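You operate a simulated robot arm through the tools that you are given. There is no shell and no other tool.

You run a simulated robot arm. Do the job below in one go: nothing can be reset, and whatever is moved stays where it is left.

## Task
Clamp the strips down with a caul under each arm.
Fine: the wedge stays tight.

The check looks at the end state, three seconds after you hand in, the way a careful person would. Anything else that was tipped, shoved, dropped, spilled or broken makes it a failure.

## Robot
A 7-joint arm with a fingered hand, fixed in place. Base frame: the origin is on the floor under the middle of its stand, x ahead of it, y to its left, z up; the work surface is at about z = 818. Lengths are in mm, angles in rad, forces in N, time in s.
It reaches about 1164 mm from its shoulder. Its first joint turns from -2.897 to 2.897 rad. Payload 4.7 kg.
Tool frame: the origin (TCP) lies between the finger pads and is the grasp point; the fingertips stand 36 mm ahead of it; z points along the fingers, y is the line along which they close. The gripper opens to 120 mm; its body begins 42 mm behind the TCP. The gripper is a hand of 5 fingers: y runs from the thumb to the fingers, the wrist lies at [-18, -122, -210] in the tool frame, and closing takes about 1.5 s.
Orientation is that of the tool frame in the base frame, as a unit quaternion [x, y, z, w]. With the fingers straight down and the wrist toward the robot, the tool's x, y and z point along [0, 1, 0], [1, 0, 0] and [0, 0, -1] of the base frame.

## Interface
- The arm moves only by the tool apply_moves. Its argument "steps" is a list of rows, each a list of 6 numbers: the shift along the base's x, y, z in units of 30 mm (1.0 is 30 mm), then the turn, a rotation vector about the base's x, y, z in units of 6 degrees (1.0 is 6 degrees). In form: [[dx, dy, dz, wx, wy, wz], ...]. A call has 1 to 20 rows; each row shifts and turns the commanded pose from where the row before left it. "jaw" is the closure, from 0 (fully open) to 1 (shut), set as the call begins (left out, the last holds). A call with a number of a shift or a turn outside -1 to 1 is refused whole. A row lasts 0.2 s, in which the tool goes at most 50 mm and 0.15 rad; a call with a longer step from one row to the next is refused whole, and so is a gripper value outside its range. A pose out of reach is approached as far as the arm can. The call stops where the force on the tool passes 90 N (or 10 N more than at its start, if that is more) or the arm is blocked; 0.2 s more then pass. Each finger travels about 45 mm/s and halts on what it meets, pressing with about 33 N; the grip force reading is that of the motor and also rises with nothing between the fingers. The clock runs only during rows and for 0.2 s after the last one: add rows that do not move to give the fingers time. The reply holds the time, the measured pose of the TCP, the force on the tool along the base axes, the opening and the grip force, in the units named above and with some noise, with the torque about the TCP (base axes, N m) and any sound that the robot's microphone picked up.
- Cameras (640 x 400 px; columns grow to the right, rows downward): "scene" is fixed at [51.7, 653.7, 1519.4]; the picture's right is [-0.44, -0.90, 0.00], its down [-0.56, 0.28, -0.78] and it looks along [0.70, -0.34, -0.63] (base axes); focal length 327 px, centre (320, 200). "wrist" rides on the gripper at [73, -91, -143] in the tool frame; the picture's right is [-0.80, 0.28, -0.53], its down [-0.53, -0.73, 0.42] and it looks along [-0.27, 0.62, 0.74] (tool axes); focal length 234 px, centre (320, 200). There is no depth. A picture from a camera that has moved, and an enlarged one, comes with that camera's place and axes in the base frame and with its lens.
- capture(camera): a new picture of that camera. It takes no simulated time.
- preshape(shape): the hand has 5 fingers and takes this shape, open, in about a second: jaw (thumb against the fingers, like two jaws); tri (thumb and two fingers); tip (a fingertip pinch); poke (one finger out to press); point (the index stretched); flat (the hand flat); cup (the hand cupped); fist (a fist). The gripper value then closes the fingers along that shape, each until it touches; the sizes above hold for jaw. It gives what a move gives, with no picture.
- zoom(camera, box): a new picture of the part [left, top, right, bottom] of that camera's present view, enlarged. It takes no simulated time.
- close_job(): hands the job in; it is judged then, once.

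Places have to be worked out from the pictures, the camera data and where the tool is seen. Open the gripper and draw the arm clear of the work before you hand the job in, unless the task says otherwise.

The tools are called after ">>>" by a JSON object that holds its "fn" and its "kwargs". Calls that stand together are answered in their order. apply_moves: Moves the arm, as the interface text tells. Its arguments: {"type":"object","properties":{"steps":{"type":"array"},"jaw":{"type":"number"}},"required":["steps"]} The other tools are called the same way: preshape (shape) gives the hand a shape; capture (camera) takes a picture; zoom (camera, box) takes an enlarged picture of a part of a camera's view; close_job () hands the job in.

At the start:

```text
time: 0.0
tool_pos: [444.0, 412.3, 1289.4]
orientation: [0.707, 0.707, -0.001, 0.001]
force: [-0.1, -0.8, 0.2]
torque: [-0.02, -0.01, 0.0]
width: 119.6
grip_force: 0.1
shape: jaw
```

scene: 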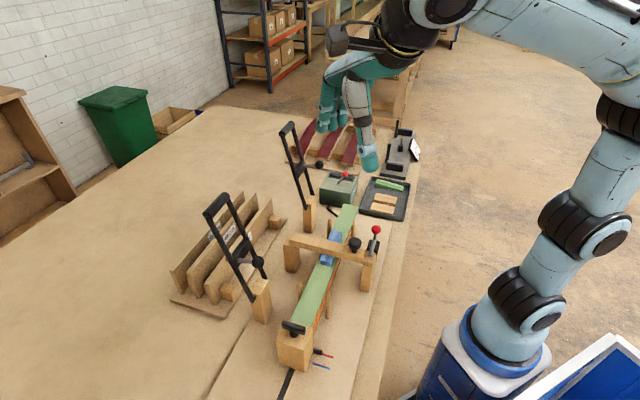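
wrist: 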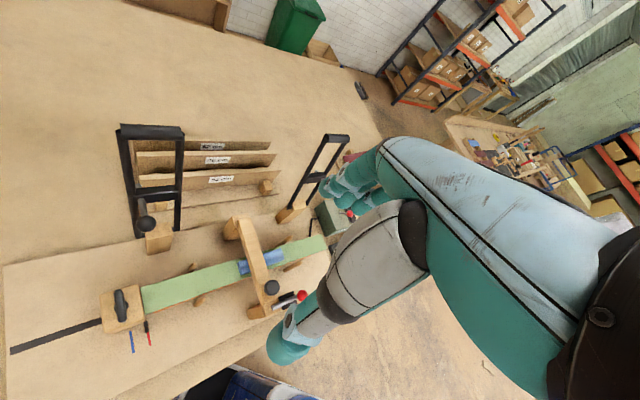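

I'll start by looking closely at the fixture, the clamps and the tray before moving anything.

>>> {"fn": "zoom", "kwargs": {"camera": "scene", "box": [160, 170, 400, 400]}}

>>> {"fn": "zoom", "kwargs": {"camera": "scene", "box": [270, 100, 430, 230]}}

>>> {"fn": "zoom", "kwargs": {"camera": "wrist", "box": [80, 110, 360, 360]}}

```text
1.74 times, centred on (280, 285) of scene
camera zoom: at [51.7, 653.7, 1519.4], right [-0.44, -0.9, 0.0], down [-0.56, 0.28, -0.78], along [0.7, -0.34, -0.63], focal length 568 px, centre (390, 52)
```

zoom: 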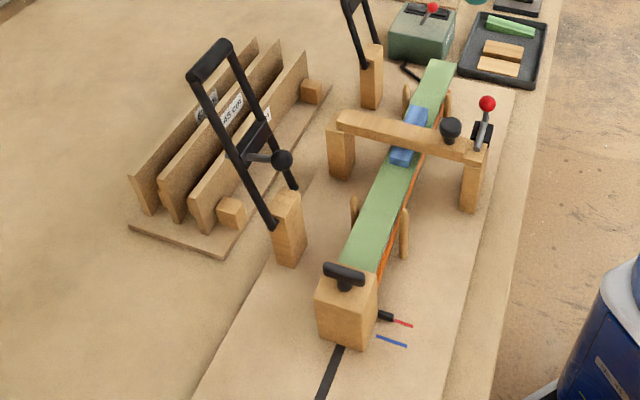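

```text
3.08 times, centred on (350, 165) of scene
camera zoom: at [51.7, 653.7, 1519.4], right [-0.44, -0.9, 0.0], down [-0.56, 0.28, -0.78], along [0.7, -0.34, -0.63], focal length 1006 px, centre (228, 308)
```

zoom: 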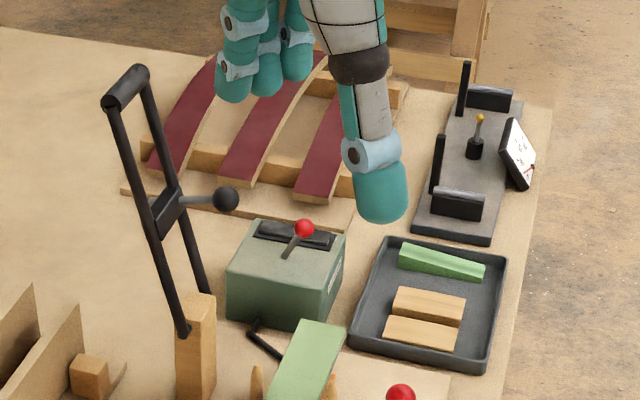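

```text
1.60 times, centred on (220, 235) of wrist
camera zoom: at [353.0, 483.9, 1432.9], right [0.28, -0.8, 0.53], down [-0.73, -0.53, -0.42], along [0.62, -0.27, -0.74], focal length 375 px, centre (480, 144)
```

zoom: 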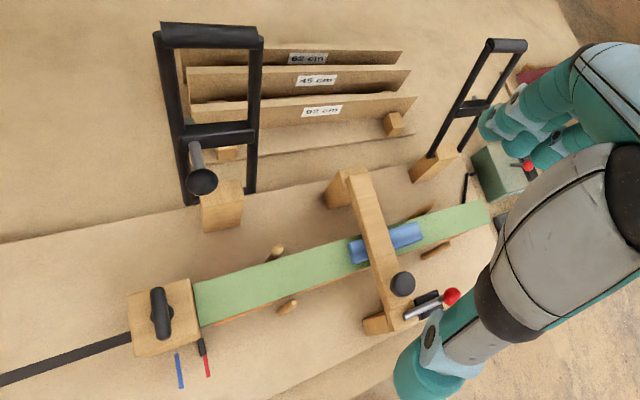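

I'm zooming further in on individual parts: the arms, the crossbar, the end block, the tray and the boxes.

>>> {"fn": "zoom", "kwargs": {"camera": "scene", "box": [270, 220, 400, 300]}}

>>> {"fn": "zoom", "kwargs": {"camera": "scene", "box": [260, 300, 360, 400]}}

>>> {"fn": "zoom", "kwargs": {"camera": "scene", "box": [195, 180, 295, 330]}}

>>> {"fn": "zoom", "kwargs": {"camera": "scene", "box": [310, 160, 420, 230]}}

>>> {"fn": "zoom", "kwargs": {"camera": "scene", "box": [370, 110, 430, 185]}}

>>> {"fn": "zoom", "kwargs": {"camera": "wrist", "box": [210, 200, 320, 330]}}

>>> {"fn": "zoom", "kwargs": {"camera": "wrist", "box": [90, 260, 220, 360]}}

>>> {"fn": "zoom", "kwargs": {"camera": "wrist", "box": [110, 110, 220, 260]}}

```text
4.92 times, centred on (335, 260) of scene
camera zoom: at [51.7, 653.7, 1519.4], right [-0.44, -0.9, 0.0], down [-0.56, 0.28, -0.78], along [0.7, -0.34, -0.63], focal length 1609 px, centre (246, -95)
```

zoom: 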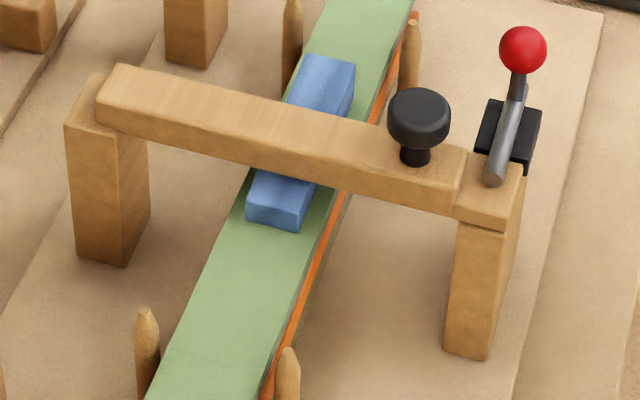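

```text
4.00 times, centred on (310, 350) of scene
camera zoom: at [51.7, 653.7, 1519.4], right [-0.44, -0.9, 0.0], down [-0.56, 0.28, -0.78], along [0.7, -0.34, -0.63], focal length 1307 px, centre (360, -400)
```

zoom: 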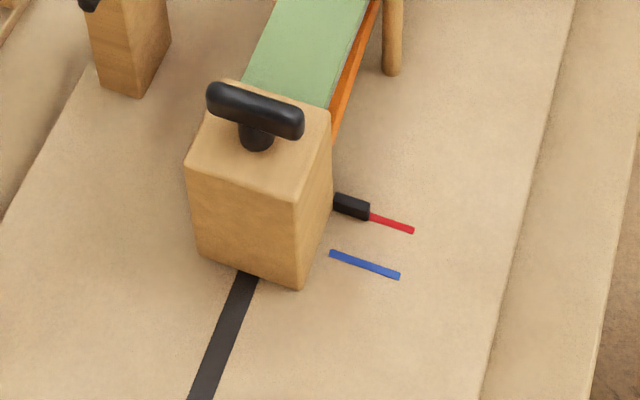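

```text
2.67 times, centred on (245, 255) of scene
camera zoom: at [51.7, 653.7, 1519.4], right [-0.44, -0.9, 0.0], down [-0.56, 0.28, -0.78], along [0.7, -0.34, -0.63], focal length 872 px, centre (520, 53)
```

zoom: 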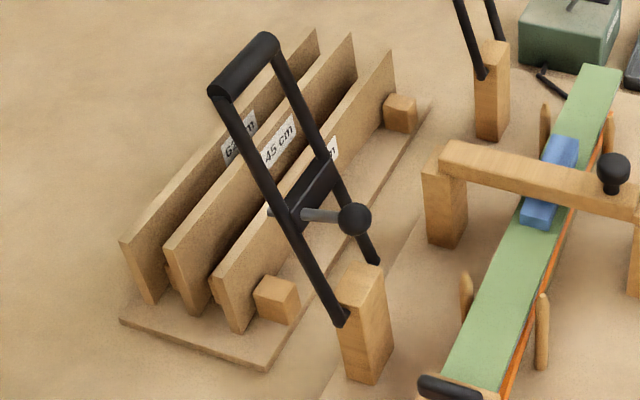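

```text
5.71 times, centred on (365, 195) of scene
camera zoom: at [51.7, 653.7, 1519.4], right [-0.44, -0.9, 0.0], down [-0.56, 0.28, -0.78], along [0.7, -0.34, -0.63], focal length 1868 px, centre (63, 229)
```

zoom: 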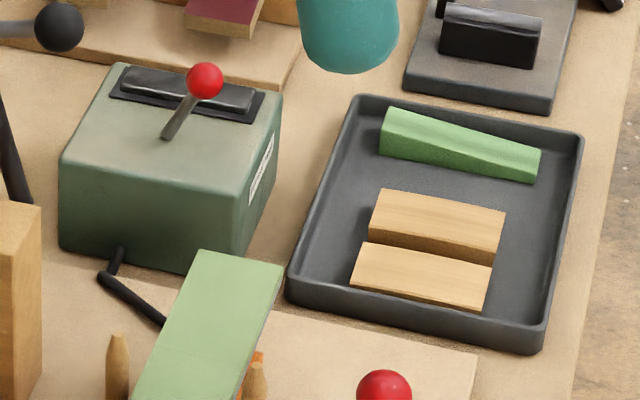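

```text
5.33 times, centred on (400, 148) of scene
camera zoom: at [51.7, 653.7, 1519.4], right [-0.44, -0.9, 0.0], down [-0.56, 0.28, -0.78], along [0.7, -0.34, -0.63], focal length 1743 px, centre (-107, 480)
```

zoom: 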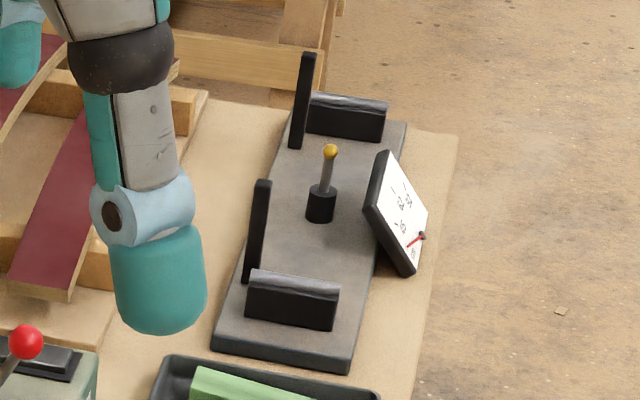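

```text
3.08 times, centred on (265, 265) of wrist
camera zoom: at [353.0, 483.9, 1432.9], right [0.28, -0.8, 0.53], down [-0.73, -0.53, -0.42], along [0.62, -0.27, -0.74], focal length 720 px, centre (489, 0)
```

zoom: 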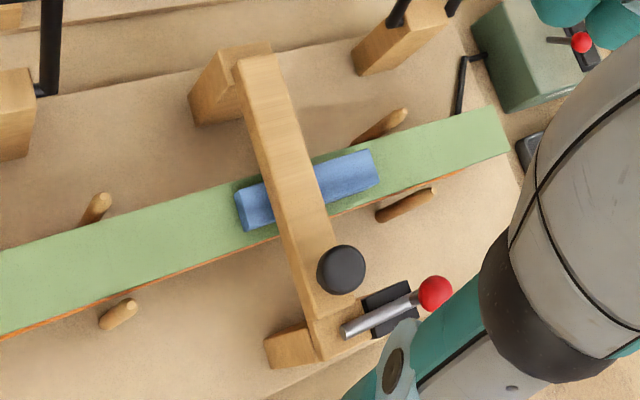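

```text
4.00 times, centred on (155, 310) of wrist
camera zoom: at [353.0, 483.9, 1432.9], right [0.28, -0.8, 0.53], down [-0.73, -0.53, -0.42], along [0.62, -0.27, -0.74], focal length 937 px, centre (980, -240)
```

zoom: 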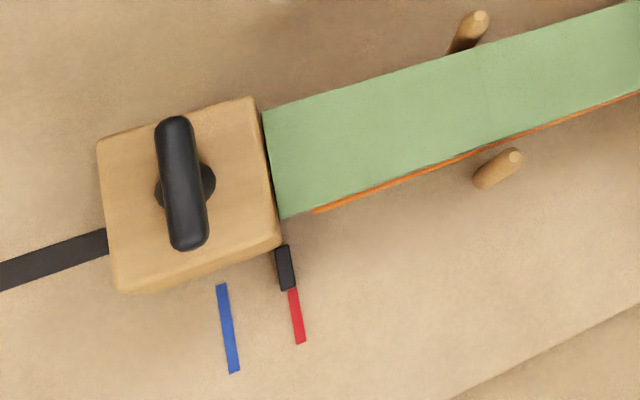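

```text
2.67 times, centred on (165, 185) of wrist
camera zoom: at [353.0, 483.9, 1432.9], right [0.28, -0.8, 0.53], down [-0.73, -0.53, -0.42], along [0.62, -0.27, -0.74], focal length 624 px, centre (733, 240)
```

zoom: 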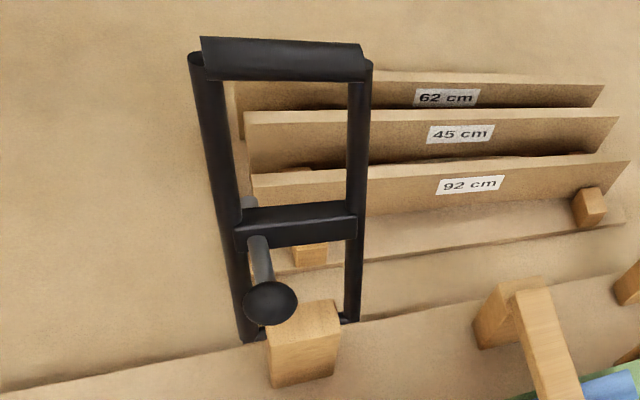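

The fixture looks like a strip press: two raised hinged arms on posts, a centre bridge with a blue block under it, and two wooden blocks plus a green wedge in the tray. I'll swing the wrist camera to the robot's side of the press to see the stack from the side.

>>> {"fn": "apply_moves", "kwargs": {"steps": [[-0.256, -0.57, -0.3, 0, 0, 0.95], [-0.256, -0.57, -0.3, 0, 0, 0.95], [-0.256, -0.57, -0.3, 0, 0, 0.95], [-0.256, -0.57, -0.3, 0, 0, 0.95], [-0.256, -0.57, -0.3, 0, 0, 0.95], [-0.256, -0.57, -0.3, 0, 0, 0.95], [-0.256, -0.57, -0.3, 0, 0, 0.95], [-0.256, -0.57, -0.3, 0, 0, 0.95], [-0.256, -0.57, -0.3, 0, 0, 0.95], [-0.256, -0.57, -0.3, 0, 0, 0.95], [-0.256, -0.57, -0.3, 0, 0, 0.95], [-0.256, -0.57, -0.3, 0, 0, 0.95]]}}

>>> {"fn": "capture", "kwargs": {"camera": "wrist"}}

>>> {"fn": "capture", "kwargs": {"camera": "scene"}}

```text
time: 2.6
tool_pos: [350.4, 206.5, 1181.3]
orientation: [0.186, 0.983, 0.0, 0.001]
force: [-0.6, 0.3, -0.3]
torque: [0.0, 0.01, -0.02]
width: 119.5
grip_force: 0.0
shape: jaw
```

```text
taken
camera wrist: at [251.0, 147.7, 1325.4], right [0.85, -0.04, 0.52], down [0.23, -0.88, -0.43], along [0.47, 0.48, -0.74], focal length 234 px, centre (320, 200)
```

wrist: 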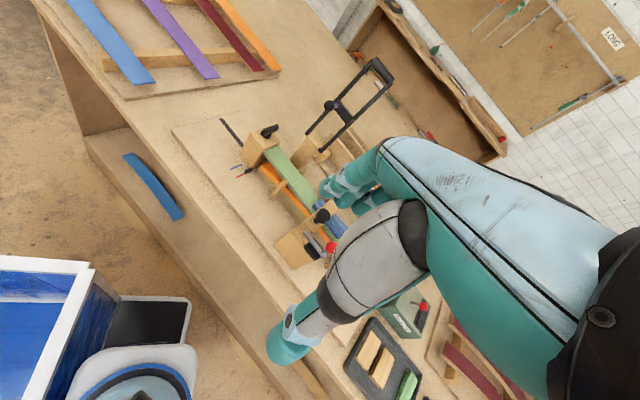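

```text
taken
```

scene: 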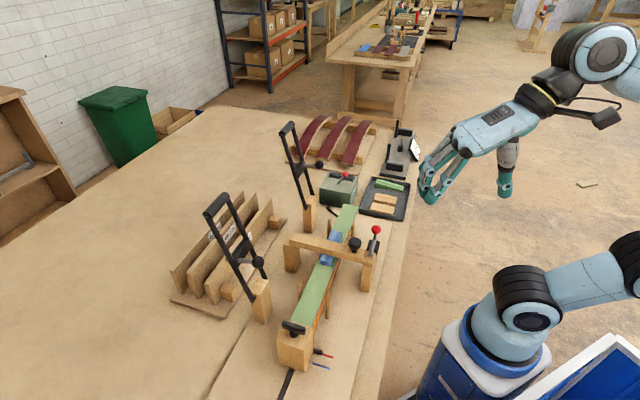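

The fixture is partly hidden by the hand here; I'll zoom on the visible side of the stack, the far board and the tray.

>>> {"fn": "zoom", "kwargs": {"camera": "wrist", "box": [210, 110, 360, 280]}}

>>> {"fn": "zoom", "kwargs": {"camera": "wrist", "box": [440, 0, 640, 120]}}

>>> {"fn": "zoom", "kwargs": {"camera": "scene", "box": [360, 110, 430, 230]}}

>>> {"fn": "zoom", "kwargs": {"camera": "scene", "box": [270, 110, 390, 230]}}

```text
2.35 times, centred on (285, 195) of wrist
camera zoom: at [251.0, 147.7, 1325.4], right [0.85, -0.04, 0.52], down [0.23, -0.88, -0.43], along [0.47, 0.48, -0.74], focal length 551 px, centre (402, 212)
```

zoom: 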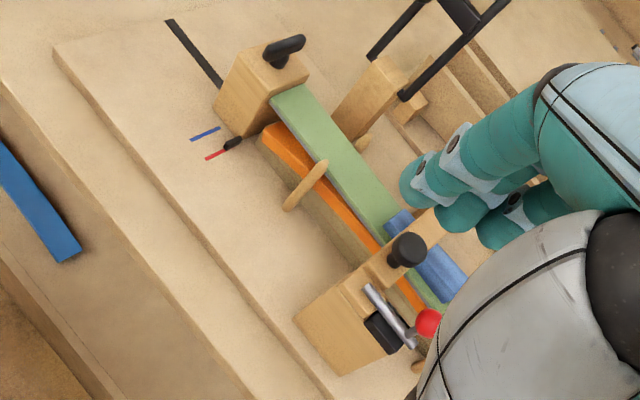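

```text
3.20 times, centred on (540, 60) of wrist
camera zoom: at [251.0, 147.7, 1325.4], right [0.85, -0.04, 0.52], down [0.23, -0.88, -0.43], along [0.47, 0.48, -0.74], focal length 749 px, centre (-384, 648)
```

zoom: 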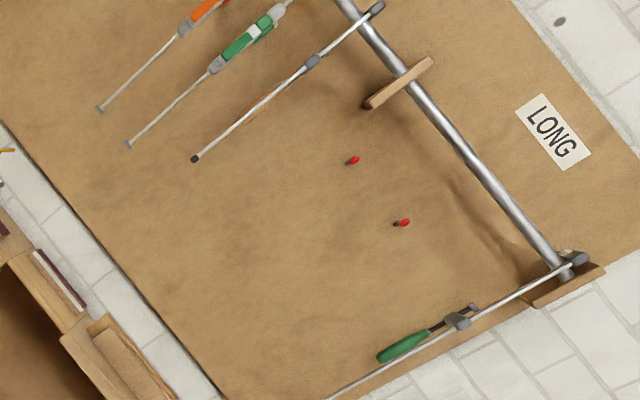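

```text
3.33 times, centred on (395, 170) of scene
camera zoom: at [51.7, 653.7, 1519.4], right [-0.44, -0.9, 0.0], down [-0.56, 0.28, -0.78], along [0.7, -0.34, -0.63], focal length 1090 px, centre (70, 300)
```

zoom: 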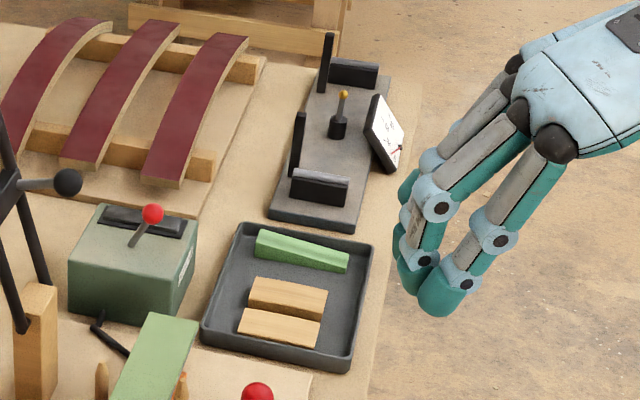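

```text
3.33 times, centred on (330, 170) of scene
camera zoom: at [51.7, 653.7, 1519.4], right [-0.44, -0.9, 0.0], down [-0.56, 0.28, -0.78], along [0.7, -0.34, -0.63], focal length 1090 px, centre (287, 300)
```

zoom: 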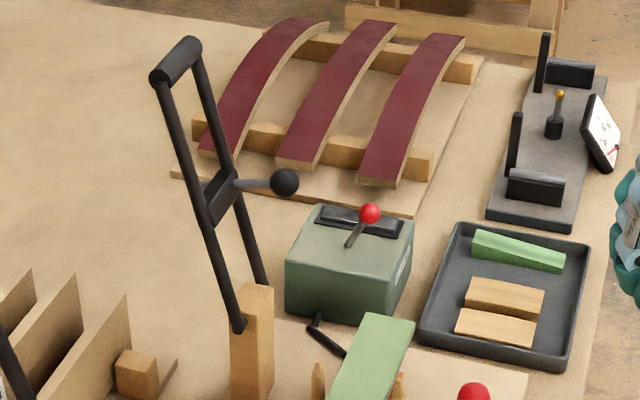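

The bench is laid out at 45° to my base axes; the strip runs along roughly (0.7,-0.7). I'll tilt the hand and come lower on the tray side for a flatter side view of the stack and hinge posts.

>>> {"fn": "apply_moves", "kwargs": {"steps": [[0.8375, -0.335, -0.8, 0.485, -0.193, 0], [0.8375, -0.335, -0.8, 0.485, -0.193, 0], [0.8375, -0.335, -0.8, 0.485, -0.193, 0], [0.8375, -0.335, -0.8, 0.485, -0.193, 0], [0.8375, -0.335, -0.8, 0.485, -0.193, 0], [0.8375, -0.335, -0.8, 0.485, -0.193, 0], [0.8375, -0.335, -0.8, 0.485, -0.193, 0], [0.8375, -0.335, -0.8, 0.485, -0.193, 0]]}}

>>> {"fn": "capture", "kwargs": {"camera": "wrist"}}

```text
time: 4.4
tool_pos: [552.9, 126.8, 990.2]
orientation: [0.182, 0.959, 0.214, 0.042]
force: [-0.1, 0.2, 0.0]
torque: [-0.03, 0.02, -0.02]
width: 119.7
grip_force: 0.1
shape: jaw
```

```text
taken
camera wrist: at [432.0, 19.1, 1082.1], right [0.76, -0.27, 0.6], down [0.32, -0.65, -0.69], along [0.57, 0.72, -0.4], focal length 234 px, centre (320, 200)
```

wrist: 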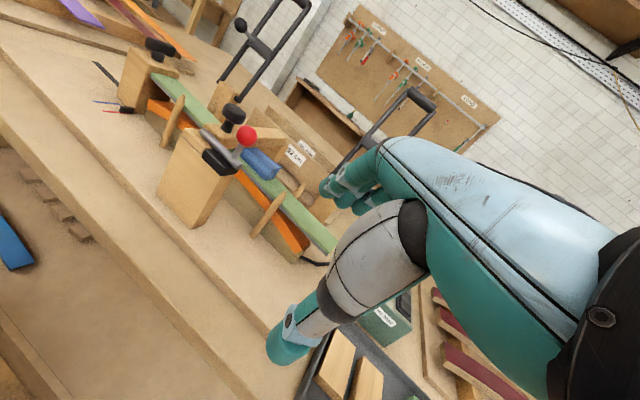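

>>> {"fn": "zoom", "kwargs": {"camera": "wrist", "box": [80, 20, 350, 280]}}

>>> {"fn": "zoom", "kwargs": {"camera": "wrist", "box": [150, 90, 340, 270]}}

>>> {"fn": "zoom", "kwargs": {"camera": "wrist", "box": [280, 280, 430, 400]}}

>>> {"fn": "zoom", "kwargs": {"camera": "wrist", "box": [310, 0, 510, 170]}}

```text
1.54 times, centred on (215, 150) of wrist
camera zoom: at [432.0, 19.1, 1082.1], right [0.76, -0.27, 0.6], down [0.32, -0.65, -0.69], along [0.57, 0.72, -0.4], focal length 360 px, centre (482, 277)
```

zoom: 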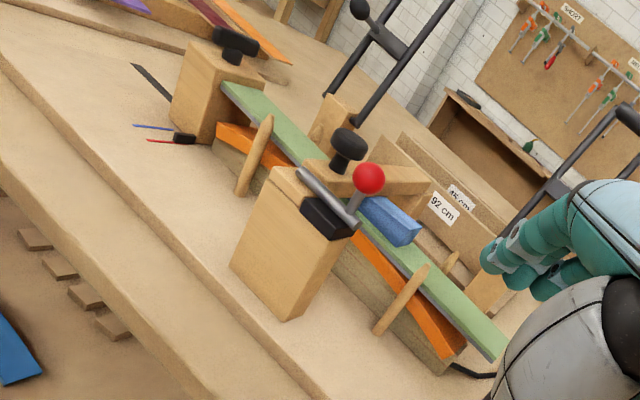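

```text
2.22 times, centred on (245, 180) of wrist
camera zoom: at [432.0, 19.1, 1082.1], right [0.76, -0.27, 0.6], down [0.32, -0.65, -0.69], along [0.57, 0.72, -0.4], focal length 520 px, centre (487, 244)
```

zoom: 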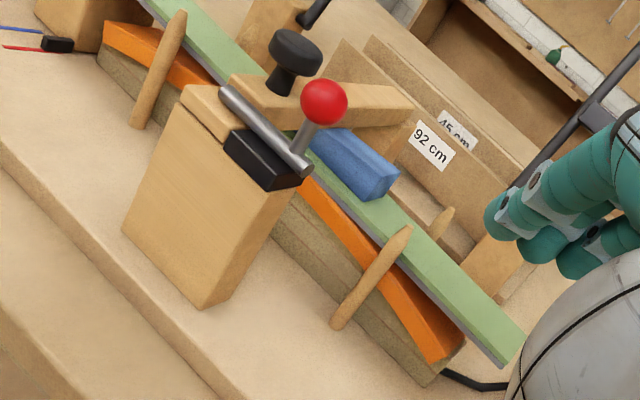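

```text
3.33 times, centred on (355, 340) of wrist
camera zoom: at [432.0, 19.1, 1082.1], right [0.76, -0.27, 0.6], down [0.32, -0.65, -0.69], along [0.57, 0.72, -0.4], focal length 781 px, centre (203, -267)
```

zoom: 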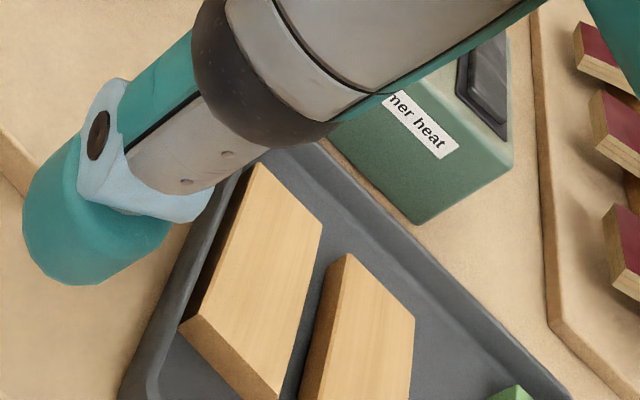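

```text
2.35 times, centred on (410, 85) of wrist
camera zoom: at [432.0, 19.1, 1082.1], right [0.76, -0.27, 0.6], down [0.32, -0.65, -0.69], along [0.57, 0.72, -0.4], focal length 551 px, centre (108, 471)
```

zoom: 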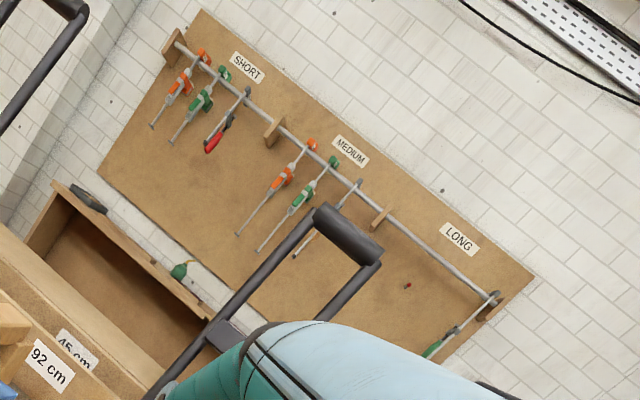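

The stack is clear now: a curved former with an orange heat blanket, strips on top, and a blue wedge held under the latched bridge. I'll look closely at the arm's foot and pivot.

>>> {"fn": "zoom", "kwargs": {"camera": "wrist", "box": [200, 0, 320, 140]}}

>>> {"fn": "zoom", "kwargs": {"camera": "scene", "box": [200, 185, 280, 300]}}

>>> {"fn": "zoom", "kwargs": {"camera": "scene", "box": [270, 115, 340, 240]}}

```text
2.86 times, centred on (260, 70) of wrist
camera zoom: at [432.0, 19.1, 1082.1], right [0.76, -0.27, 0.6], down [0.32, -0.65, -0.69], along [0.57, 0.72, -0.4], focal length 669 px, centre (491, 571)
```

zoom: 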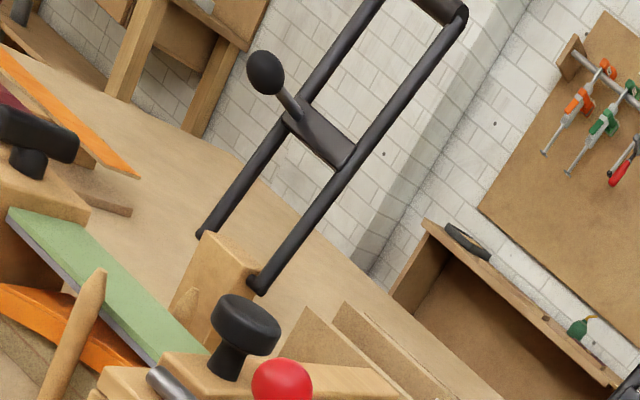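

```text
3.48 times, centred on (240, 242) of scene
camera zoom: at [51.7, 653.7, 1519.4], right [-0.44, -0.9, 0.0], down [-0.56, 0.28, -0.78], along [0.7, -0.34, -0.63], focal length 1137 px, centre (598, 52)
```

zoom: 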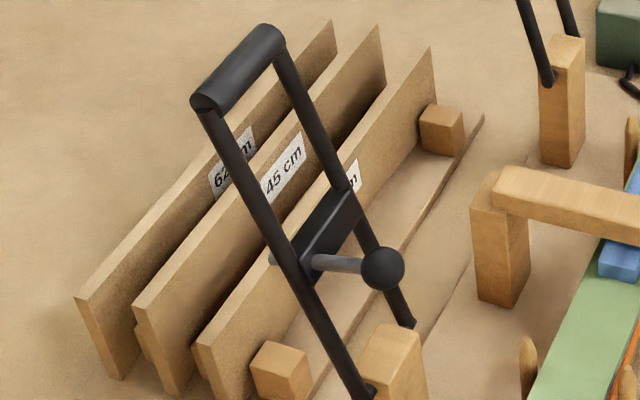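

```text
3.20 times, centred on (305, 178) of scene
camera zoom: at [51.7, 653.7, 1519.4], right [-0.44, -0.9, 0.0], down [-0.56, 0.28, -0.78], along [0.7, -0.34, -0.63], focal length 1046 px, centre (368, 272)
```

zoom: 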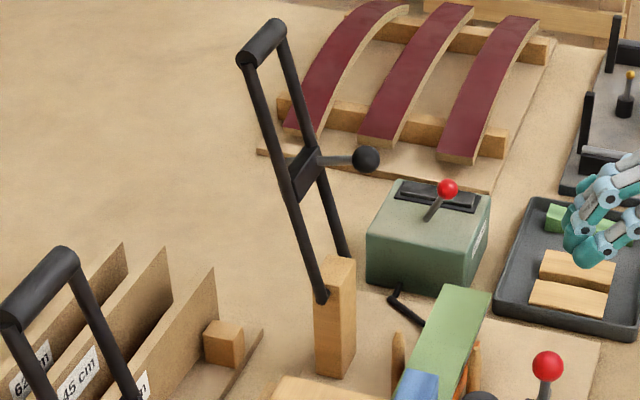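

The strip top is about z≈890 and the arms' feet will land near the strip's two ends; the strip needs a caul there. I'll move above the tray's far end with the hand straightened and squared to the bench (45°), to measure the cauls.

>>> {"fn": "apply_moves", "kwargs": {"steps": [[0.607, -0.613, 0.1, -0.776, 0.309, 0], [0.607, -0.613, 0.1, -0.776, 0.309, 0], [0.607, -0.613, 0.1, -0.776, 0.309, 0], [0.607, -0.613, 0.1, -0.776, 0.309, 0], [0.607, -0.613, 0.1, -0.776, 0.309, 0], [0.607, -0.613, 0.1, 0, 0, -0.78], [0.607, -0.613, 0.1, 0, 0, -0.78], [0.607, -0.613, 0.1, 0, 0, -0.78], [0.607, -0.613, 0.1, 0, 0, -0.78], [0.607, -0.613, 0.1, 0, 0, -0.78]]}}

>>> {"fn": "capture", "kwargs": {"camera": "wrist"}}

>>> {"fn": "zoom", "kwargs": {"camera": "wrist", "box": [80, 50, 320, 250]}}

>>> {"fn": "capture", "kwargs": {"camera": "scene"}}

```text
time: 6.6
tool_pos: [734.3, -58.1, 1017.9]
orientation: [0.384, 0.923, 0.0, 0.001]
force: [-0.1, 1.1, -0.5]
torque: [-0.03, -0.07, 0.01]
width: 119.3
grip_force: 0.1
shape: jaw
```

```text
taken
camera wrist: at [618.8, -72.0, 1163.0], right [0.77, -0.37, 0.53], down [-0.14, -0.89, -0.42], along [0.63, 0.25, -0.74], focal length 234 px, centre (320, 200)
```

wrist: 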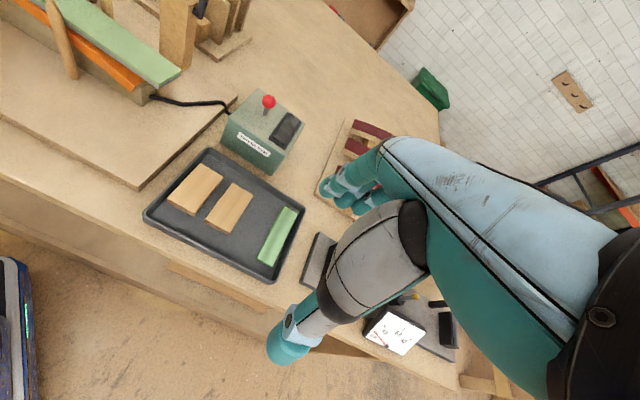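

```text
2.00 times, centred on (200, 150) of wrist
camera zoom: at [618.8, -72.0, 1163.0], right [0.77, -0.37, 0.53], down [-0.14, -0.89, -0.42], along [0.63, 0.25, -0.74], focal length 468 px, centre (560, 300)
```

zoom: 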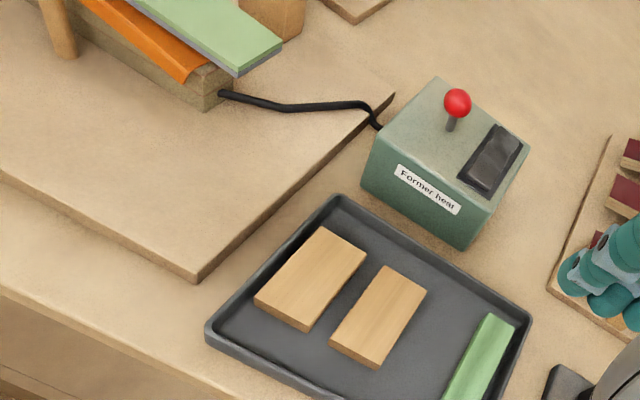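

```text
taken
```

scene: 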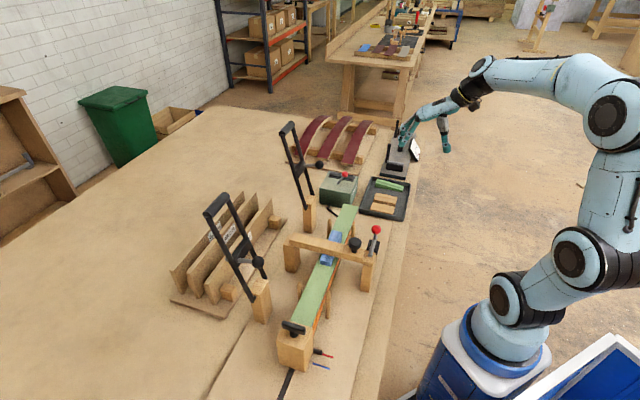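

I can now place the tray: caul 1 at about u≈421, caul 2 at u≈477 (bench-aligned), both lying across the strip direction, about 77×38 mm and thin. Let me try the fingertip-pinch shape here in free air, since the tray walls leave little room, and see its opening.

>>> {"fn": "preshape", "kwargs": {"shape": "tip"}}

>>> {"fn": "capture", "kwargs": {"camera": "wrist"}}

>>> {"fn": "zoom", "kwargs": {"camera": "scene", "box": [370, 60, 480, 180]}}

>>> {"fn": "zoom", "kwargs": {"camera": "wrist", "box": [140, 130, 310, 290]}}

```text
time: 7.5
tool_pos: [734.5, -58.5, 1017.7]
orientation: [0.382, 0.924, 0.0, 0.0]
force: [-0.7, 0.1, 0.9]
torque: [0.03, 0.02, 0.03]
width: 119.8
grip_force: 0.1
shape: tip
```

```text
taken
camera wrist: at [618.6, -72.0, 1162.6], right [0.77, -0.37, 0.53], down [-0.14, -0.89, -0.42], along [0.63, 0.25, -0.74], focal length 234 px, centre (320, 200)
```

wrist: 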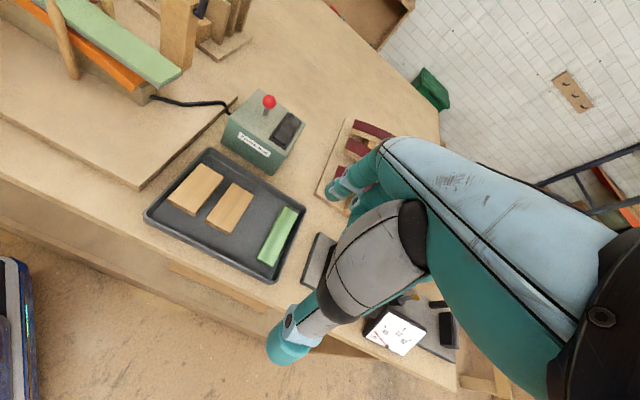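

```text
3.33 times, centred on (425, 120) of scene
camera zoom: at [51.7, 653.7, 1519.4], right [-0.44, -0.9, 0.0], down [-0.56, 0.28, -0.78], along [0.7, -0.34, -0.63], focal length 1090 px, centre (-30, 467)
```

zoom: 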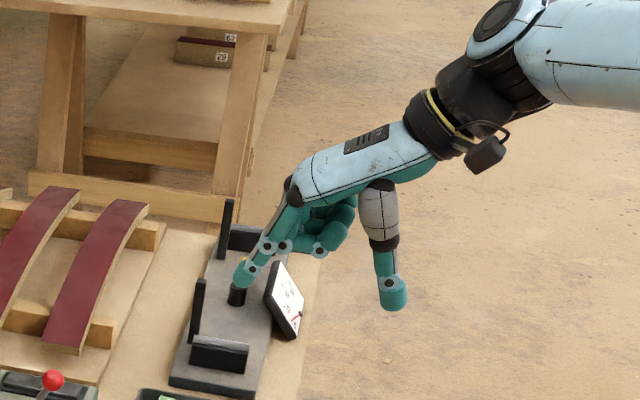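

```text
2.50 times, centred on (225, 210) of wrist
camera zoom: at [618.6, -72.0, 1162.6], right [0.77, -0.37, 0.53], down [-0.14, -0.89, -0.42], along [0.63, 0.25, -0.74], focal length 585 px, centre (558, 175)
```

zoom: 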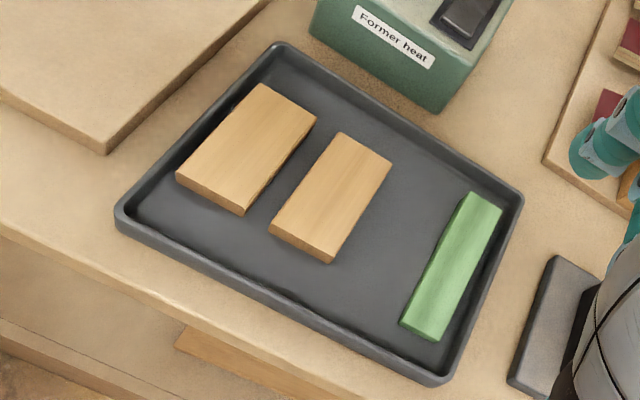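

The pinch shape keeps the full opening with only one finger against the thumb, which suits the tray. I'll zoom deeper on the cauls and the tray rim to measure thickness and clearances.

>>> {"fn": "zoom", "kwargs": {"camera": "wrist", "box": [165, 155, 260, 240]}}

>>> {"fn": "zoom", "kwargs": {"camera": "scene", "box": [355, 175, 415, 225]}}

>>> {"fn": "zoom", "kwargs": {"camera": "wrist", "box": [0, 0, 250, 150]}}

```text
4.71 times, centred on (212, 198) of wrist
camera zoom: at [618.6, -72.0, 1162.6], right [0.77, -0.37, 0.53], down [-0.14, -0.89, -0.42], along [0.63, 0.25, -0.74], focal length 1102 px, centre (826, 212)
```

zoom: 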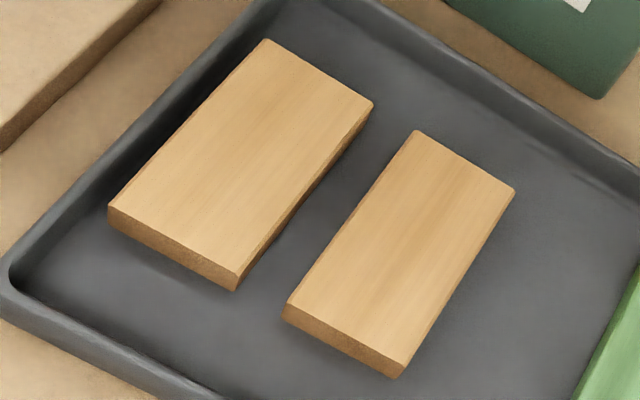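

```text
8.00 times, centred on (385, 200) of scene
camera zoom: at [51.7, 653.7, 1519.4], right [-0.44, -0.9, 0.0], down [-0.56, 0.28, -0.78], along [0.7, -0.34, -0.63], focal length 2615 px, centre (-200, 200)
```

zoom: 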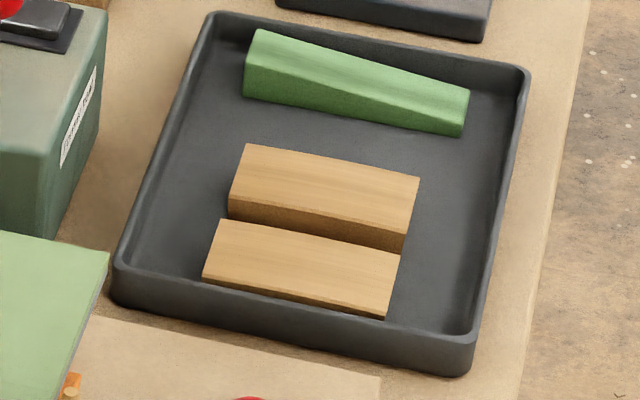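

```text
2.56 times, centred on (125, 75) of wrist
camera zoom: at [618.6, -72.0, 1162.6], right [0.77, -0.37, 0.53], down [-0.14, -0.89, -0.42], along [0.63, 0.25, -0.74], focal length 600 px, centre (819, 520)
```

zoom: 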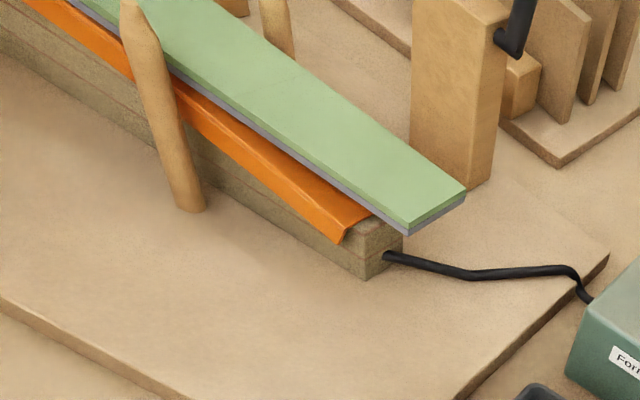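

Caul 1 is centred near u≈423, v≈568 (base ≈ [702,103]), top about z≈814, 75×40×12 mm, with about 25 mm gaps to the tray walls. I'll partly close the pinch and hover above it, then check alignment before going down.

>>> {"fn": "apply_moves", "kwargs": {"steps": [[-0.182, 0.897, 0, 0, 0, 0], [-0.182, 0.897, 0, 0, 0, 0], [-0.182, 0.897, 0, 0, 0, 0], [-0.182, 0.897, 0, 0, 0, 0], [-0.182, 0.897, 0, 0, 0, 0], [-0.182, 0.897, 0, 0, 0, 0], [0, 0, -1, 0, 0, 0], [0, 0, -1, 0, 0, 0], [0, 0, -1, 0, 0, 0], [0, 0, -0.9, 0, 0, 0]], "jaw": 0.3}}

>>> {"fn": "zoom", "kwargs": {"camera": "scene", "box": [345, 130, 425, 230]}}

>>> {"fn": "capture", "kwargs": {"camera": "wrist"}}

```text
time: 9.7
tool_pos: [701.6, 103.8, 901.5]
orientation: [0.382, 0.924, 0.0, 0.001]
force: [-0.7, 0.1, 0.1]
torque: [-0.01, 0.01, -0.03]
width: 84.4
grip_force: 0.2
shape: tip
```

```text
4.00 times, centred on (385, 180) of scene
camera zoom: at [51.7, 653.7, 1519.4], right [-0.44, -0.9, 0.0], down [-0.56, 0.28, -0.78], along [0.7, -0.34, -0.63], focal length 1307 px, centre (60, 280)
```

zoom: 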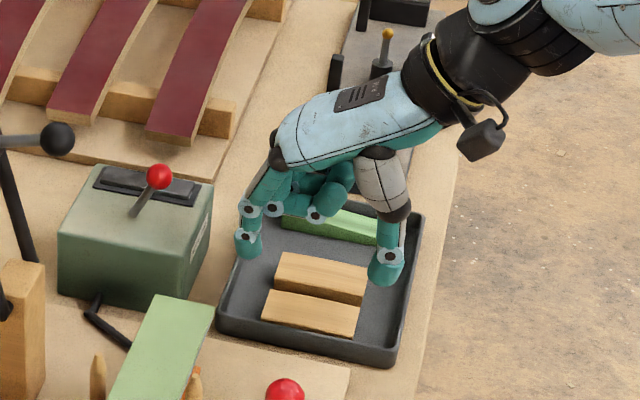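

```text
taken
camera wrist: at [586.1, 89.3, 1045.6], right [0.77, -0.37, 0.53], down [-0.14, -0.89, -0.42], along [0.63, 0.25, -0.74], focal length 234 px, centre (320, 200)
```

wrist: 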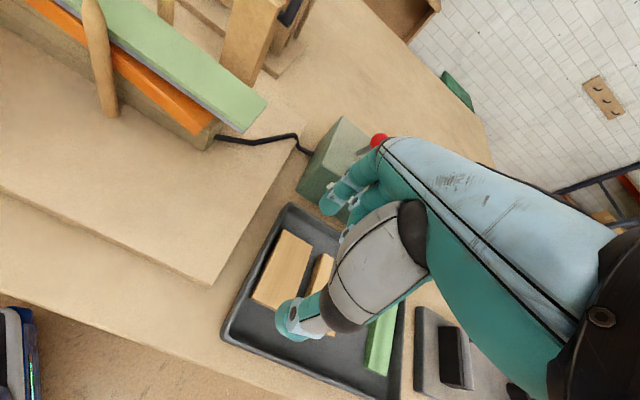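

The pinch is over caul 1 with an 84 mm opening, and the projected point under the tool falls on the caul's centre. I'll zoom in to fine-check before descending.

>>> {"fn": "zoom", "kwargs": {"camera": "wrist", "box": [220, 190, 380, 350]}}

>>> {"fn": "zoom", "kwargs": {"camera": "scene", "box": [365, 175, 425, 225]}}

```text
2.50 times, centred on (300, 270) of wrist
camera zoom: at [586.1, 89.3, 1045.6], right [0.77, -0.37, 0.53], down [-0.14, -0.89, -0.42], along [0.63, 0.25, -0.74], focal length 585 px, centre (370, 25)
```

zoom: 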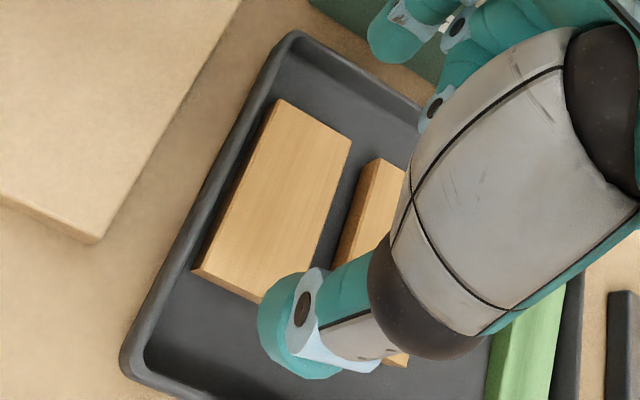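

```text
8.00 times, centred on (395, 200) of scene
camera zoom: at [51.7, 653.7, 1519.4], right [-0.44, -0.9, 0.0], down [-0.56, 0.28, -0.78], along [0.7, -0.34, -0.63], focal length 2615 px, centre (-280, 200)
```

zoom: 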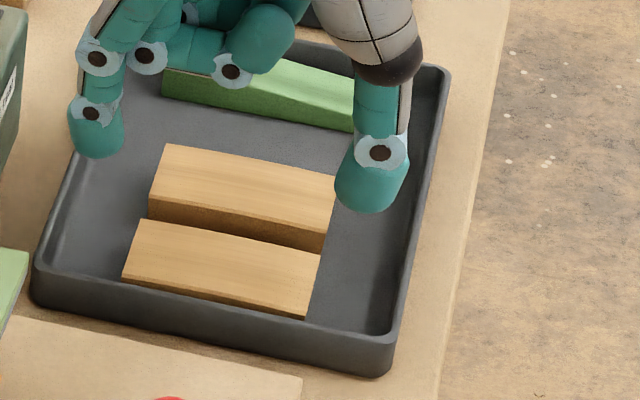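

Projecting both fingertips down, they fall midway in the gaps between the caul ends and the tray walls. I descend to fingertips at about z≈808 with a force check.

>>> {"fn": "apply_moves", "kwargs": {"steps": [[0, 0, -0.5, 0, 0, 0], [0, 0, -0.5, 0, 0, 0], [0, 0, -0.4, 0, 0, 0], [0, 0, -0.3, 0, 0, 0], [0, 0, -0.2, 0, 0, 0]]}}

>>> {"fn": "zoom", "kwargs": {"camera": "scene", "box": [365, 175, 425, 225]}}

>>> {"fn": "zoom", "kwargs": {"camera": "wrist", "box": [220, 190, 380, 350]}}

```text
time: 10.9
tool_pos: [701.2, 103.9, 843.7]
orientation: [0.382, 0.924, -0.001, 0.001]
force: [-0.5, 0.8, 0.3]
torque: [-0.02, 0.01, 0.0]
width: 84.0
grip_force: 0.1
shape: tip
```

```text
8.00 times, centred on (395, 200) of scene
camera zoom: at [51.7, 653.7, 1519.4], right [-0.44, -0.9, 0.0], down [-0.56, 0.28, -0.78], along [0.7, -0.34, -0.63], focal length 2615 px, centre (-280, 200)
```

zoom: 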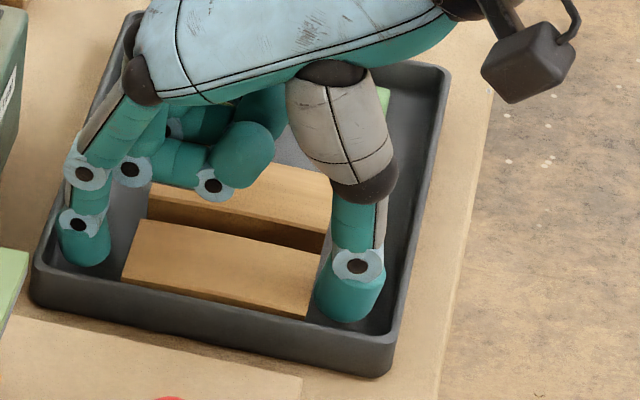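

```text
2.50 times, centred on (300, 270) of wrist
camera zoom: at [585.9, 89.6, 988.7], right [0.77, -0.37, 0.53], down [-0.14, -0.89, -0.42], along [0.63, 0.25, -0.74], focal length 585 px, centre (370, 25)
```

zoom: 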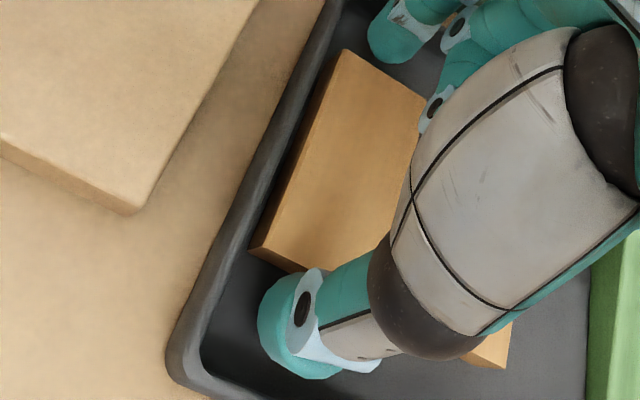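

Both fingertips are down in the gaps with no contact force. I'll go about 4 mm lower for a better hold, then close slowly on the caul.

>>> {"fn": "apply_moves", "kwargs": {"steps": [[0, 0, -0.08, 0, 0, 0], [0, 0, -0.06, 0, 0, 0]]}}

```text
time: 11.5
tool_pos: [700.2, 102.6, 840.6]
orientation: [0.383, 0.924, 0.0, 0.0]
force: [1.0, -0.7, 2.4]
torque: [0.05, -0.05, 0.02]
width: 84.1
grip_force: 0.1
shape: tip
```

A light 2.4 N contact suggests the fingertips just touch the tray floor near z≈804. I raise a hair and close.

>>> {"fn": "apply_moves", "kwargs": {"steps": [[0, 0, 0.04, 0, 0, 0], [0, 0, 0, 0, 0, 0], [0, 0, 0, 0, 0, 0], [0, 0, 0, 0, 0, 0], [0, 0, 0, 0, 0, 0]], "jaw": 0.5}}

>>> {"fn": "zoom", "kwargs": {"camera": "scene", "box": [365, 175, 425, 225]}}

```text
time: 12.7
tool_pos: [701.4, 102.6, 841.5]
orientation: [0.383, 0.924, 0.0, 0.0]
force: [-0.2, -0.1, -0.4]
torque: [0.01, -0.01, 0.0]
width: 68.4
grip_force: 33.1
shape: tip
```

```text
8.00 times, centred on (395, 200) of scene
camera zoom: at [51.7, 653.7, 1519.4], right [-0.44, -0.9, 0.0], down [-0.56, 0.28, -0.78], along [0.7, -0.34, -0.63], focal length 2615 px, centre (-280, 200)
```

zoom: 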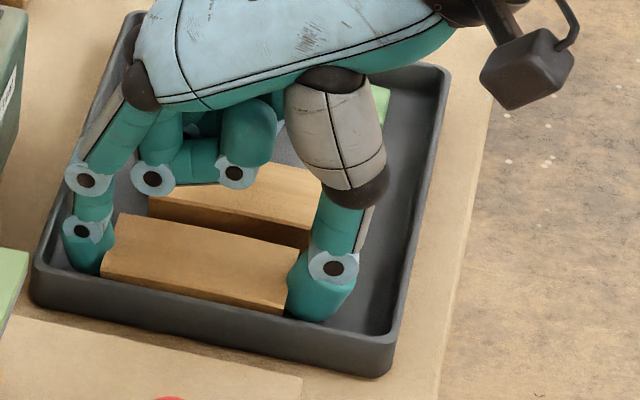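

The grip stopped at 68 mm with full grip force, so the caul is held between thumb and index. Lifting slowly and checking.

>>> {"fn": "apply_moves", "kwargs": {"steps": [[0, 0, 0.2, 0, 0, 0], [0, 0, 0.3, 0, 0, 0], [0, 0, 0.5, 0, 0, 0], [0, 0, 0.5, 0, 0, 0]]}}

>>> {"fn": "zoom", "kwargs": {"camera": "scene", "box": [345, 150, 425, 225]}}

>>> {"fn": "zoom", "kwargs": {"camera": "wrist", "box": [220, 150, 400, 350]}}

```text
time: 13.7
tool_pos: [702.2, 103.3, 886.7]
orientation: [0.383, 0.924, 0.0, 0.0]
force: [-0.5, 0.1, 0.2]
torque: [0.0, 0.0, 0.02]
width: 68.4
grip_force: 33.1
shape: tip
```

```text
5.33 times, centred on (385, 188) of scene
camera zoom: at [51.7, 653.7, 1519.4], right [-0.44, -0.9, 0.0], down [-0.56, 0.28, -0.78], along [0.7, -0.34, -0.63], focal length 1743 px, centre (-27, 267)
```

zoom: 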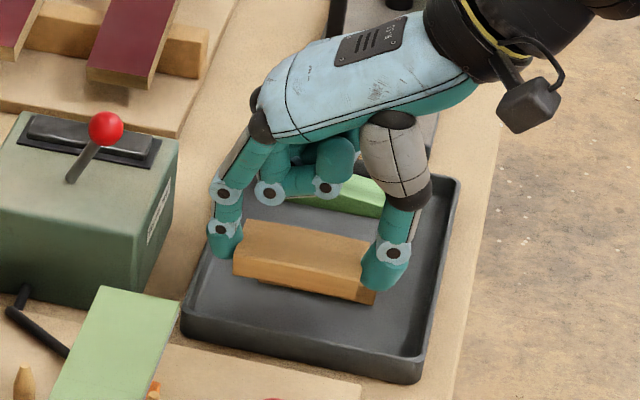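

```text
2.00 times, centred on (310, 250) of wrist
camera zoom: at [586.1, 89.6, 1031.1], right [0.77, -0.37, 0.53], down [-0.14, -0.89, -0.42], along [0.63, 0.25, -0.74], focal length 468 px, centre (340, 100)
```

zoom: 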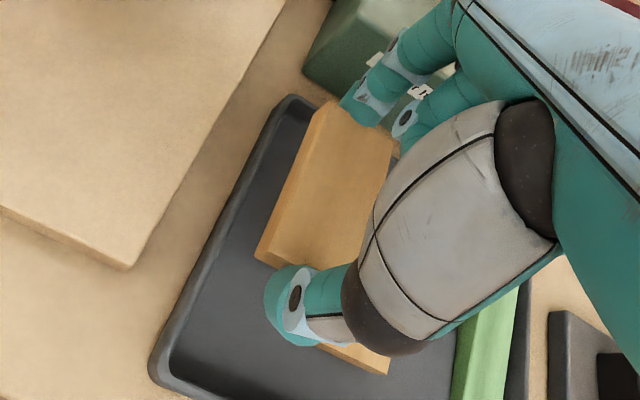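

The caul is held level. I'll raise straight up to get a clear wrist view of arm B (the near-tray arm) to locate where its foot will land.

>>> {"fn": "apply_moves", "kwargs": {"steps": [[0, 0, 1, 0, 0, 0], [0, 0, 1, 0, 0, 0], [0, 0, 1, 0, 0, 0], [0, 0, 1, 0, 0, 0], [0, 0, 1, 0, 0, 0], [0, 0, 1, 0, 0, 0], [0, 0, 1, 0, 0, 0], [0, 0, 1, 0, 0, 0], [0, 0, 1, 0, 0, 0]]}}

>>> {"fn": "capture", "kwargs": {"camera": "wrist"}}

>>> {"fn": "zoom", "kwargs": {"camera": "wrist", "box": [150, 30, 330, 190]}}

>>> {"fn": "zoom", "kwargs": {"camera": "scene", "box": [265, 110, 345, 240]}}

```text
time: 15.7
tool_pos: [702.7, 102.2, 1156.3]
orientation: [0.383, 0.924, -0.001, 0.0]
force: [0.6, -0.3, 0.1]
torque: [-0.02, 0.01, -0.01]
width: 68.7
grip_force: 33.0
shape: tip
```

```text
taken
camera wrist: at [586.6, 88.6, 1300.8], right [0.77, -0.37, 0.52], down [-0.14, -0.89, -0.42], along [0.63, 0.25, -0.74], focal length 234 px, centre (320, 200)
```

wrist: 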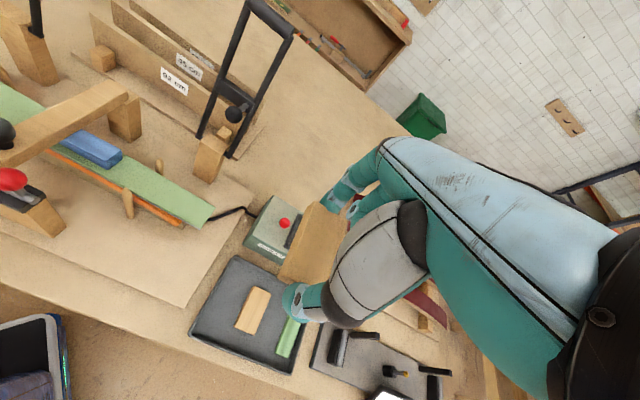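

```text
2.50 times, centred on (240, 110) of wrist
camera zoom: at [586.6, 88.6, 1300.8], right [0.77, -0.37, 0.52], down [-0.14, -0.89, -0.42], along [0.63, 0.25, -0.74], focal length 585 px, centre (520, 425)
```

zoom: 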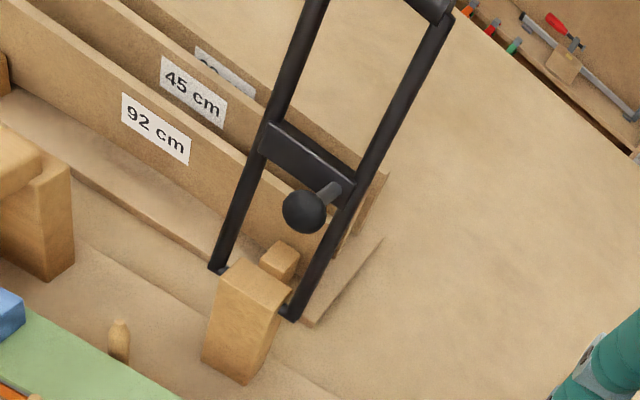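

```text
3.08 times, centred on (305, 175) of scene
camera zoom: at [51.7, 653.7, 1519.4], right [-0.44, -0.9, 0.0], down [-0.56, 0.28, -0.78], along [0.7, -0.34, -0.63], focal length 1006 px, centre (366, 277)
```

zoom: 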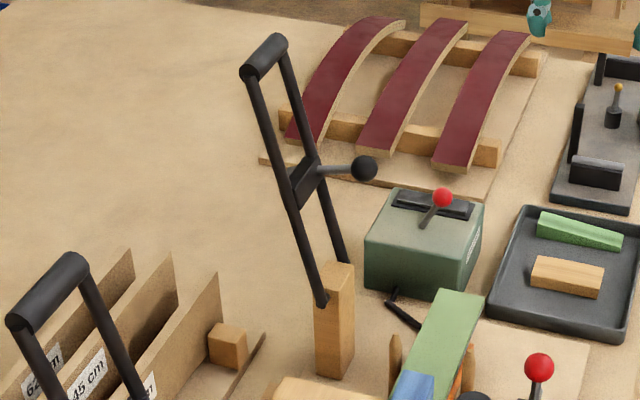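

Arm B: pivot near v≈764, z≈921, foot offset outward at u≈277, landing at v≈648 over the strip. I'll take the caul over the strip at u≈277, v≈650 and lower it to just above the strip.

>>> {"fn": "apply_moves", "kwargs": {"steps": [[-0.262, 0.898, 0, 0, 0, 0], [-0.262, 0.898, 0, 0, 0, 0], [-0.262, 0.898, 0, 0, 0, 0], [-0.262, 0.898, 0, 0, 0, 0], [-0.262, 0.898, 0, 0, 0, 0], [-0.262, 0.898, 0, 0, 0, 0], [0, 0, -1, 0, 0, 0], [0, 0, -1, 0, 0, 0], [0, 0, -1, 0, 0, 0], [0, 0, -1, 0, 0, 0], [0, 0, -1, 0, 0, 0], [0, 0, -1, 0, 0, 0], [0, 0, -0.7, 0, 0, 0]]}}

>>> {"fn": "zoom", "kwargs": {"camera": "scene", "box": [310, 140, 410, 260]}}

>>> {"fn": "zoom", "kwargs": {"camera": "wrist", "box": [180, 150, 380, 350]}}

```text
time: 18.5
tool_pos: [652.8, 264.3, 955.0]
orientation: [0.382, 0.924, 0.0, 0.0]
force: [0.4, 0.4, -0.6]
torque: [0.0, -0.02, 0.0]
width: 68.5
grip_force: 33.5
shape: tip
```

```text
3.33 times, centred on (360, 200) of scene
camera zoom: at [51.7, 653.7, 1519.4], right [-0.44, -0.9, 0.0], down [-0.56, 0.28, -0.78], along [0.7, -0.34, -0.63], focal length 1090 px, centre (187, 200)
```

zoom: 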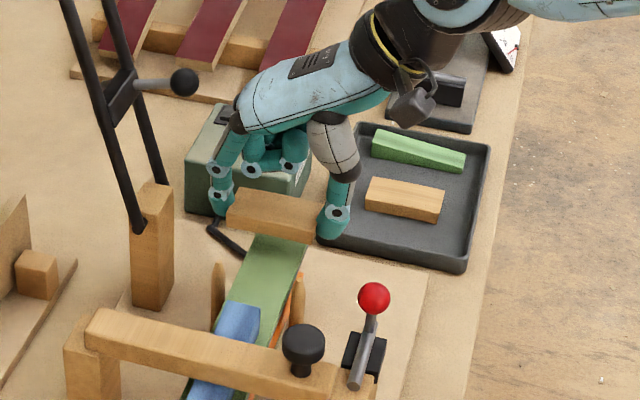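

```text
2.00 times, centred on (280, 250) of wrist
camera zoom: at [537.8, 250.8, 1099.6], right [0.77, -0.37, 0.53], down [-0.14, -0.89, -0.42], along [0.63, 0.25, -0.74], focal length 468 px, centre (400, 100)
```

zoom: 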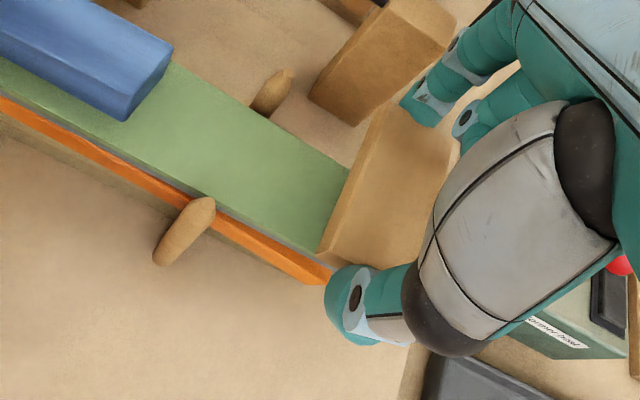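

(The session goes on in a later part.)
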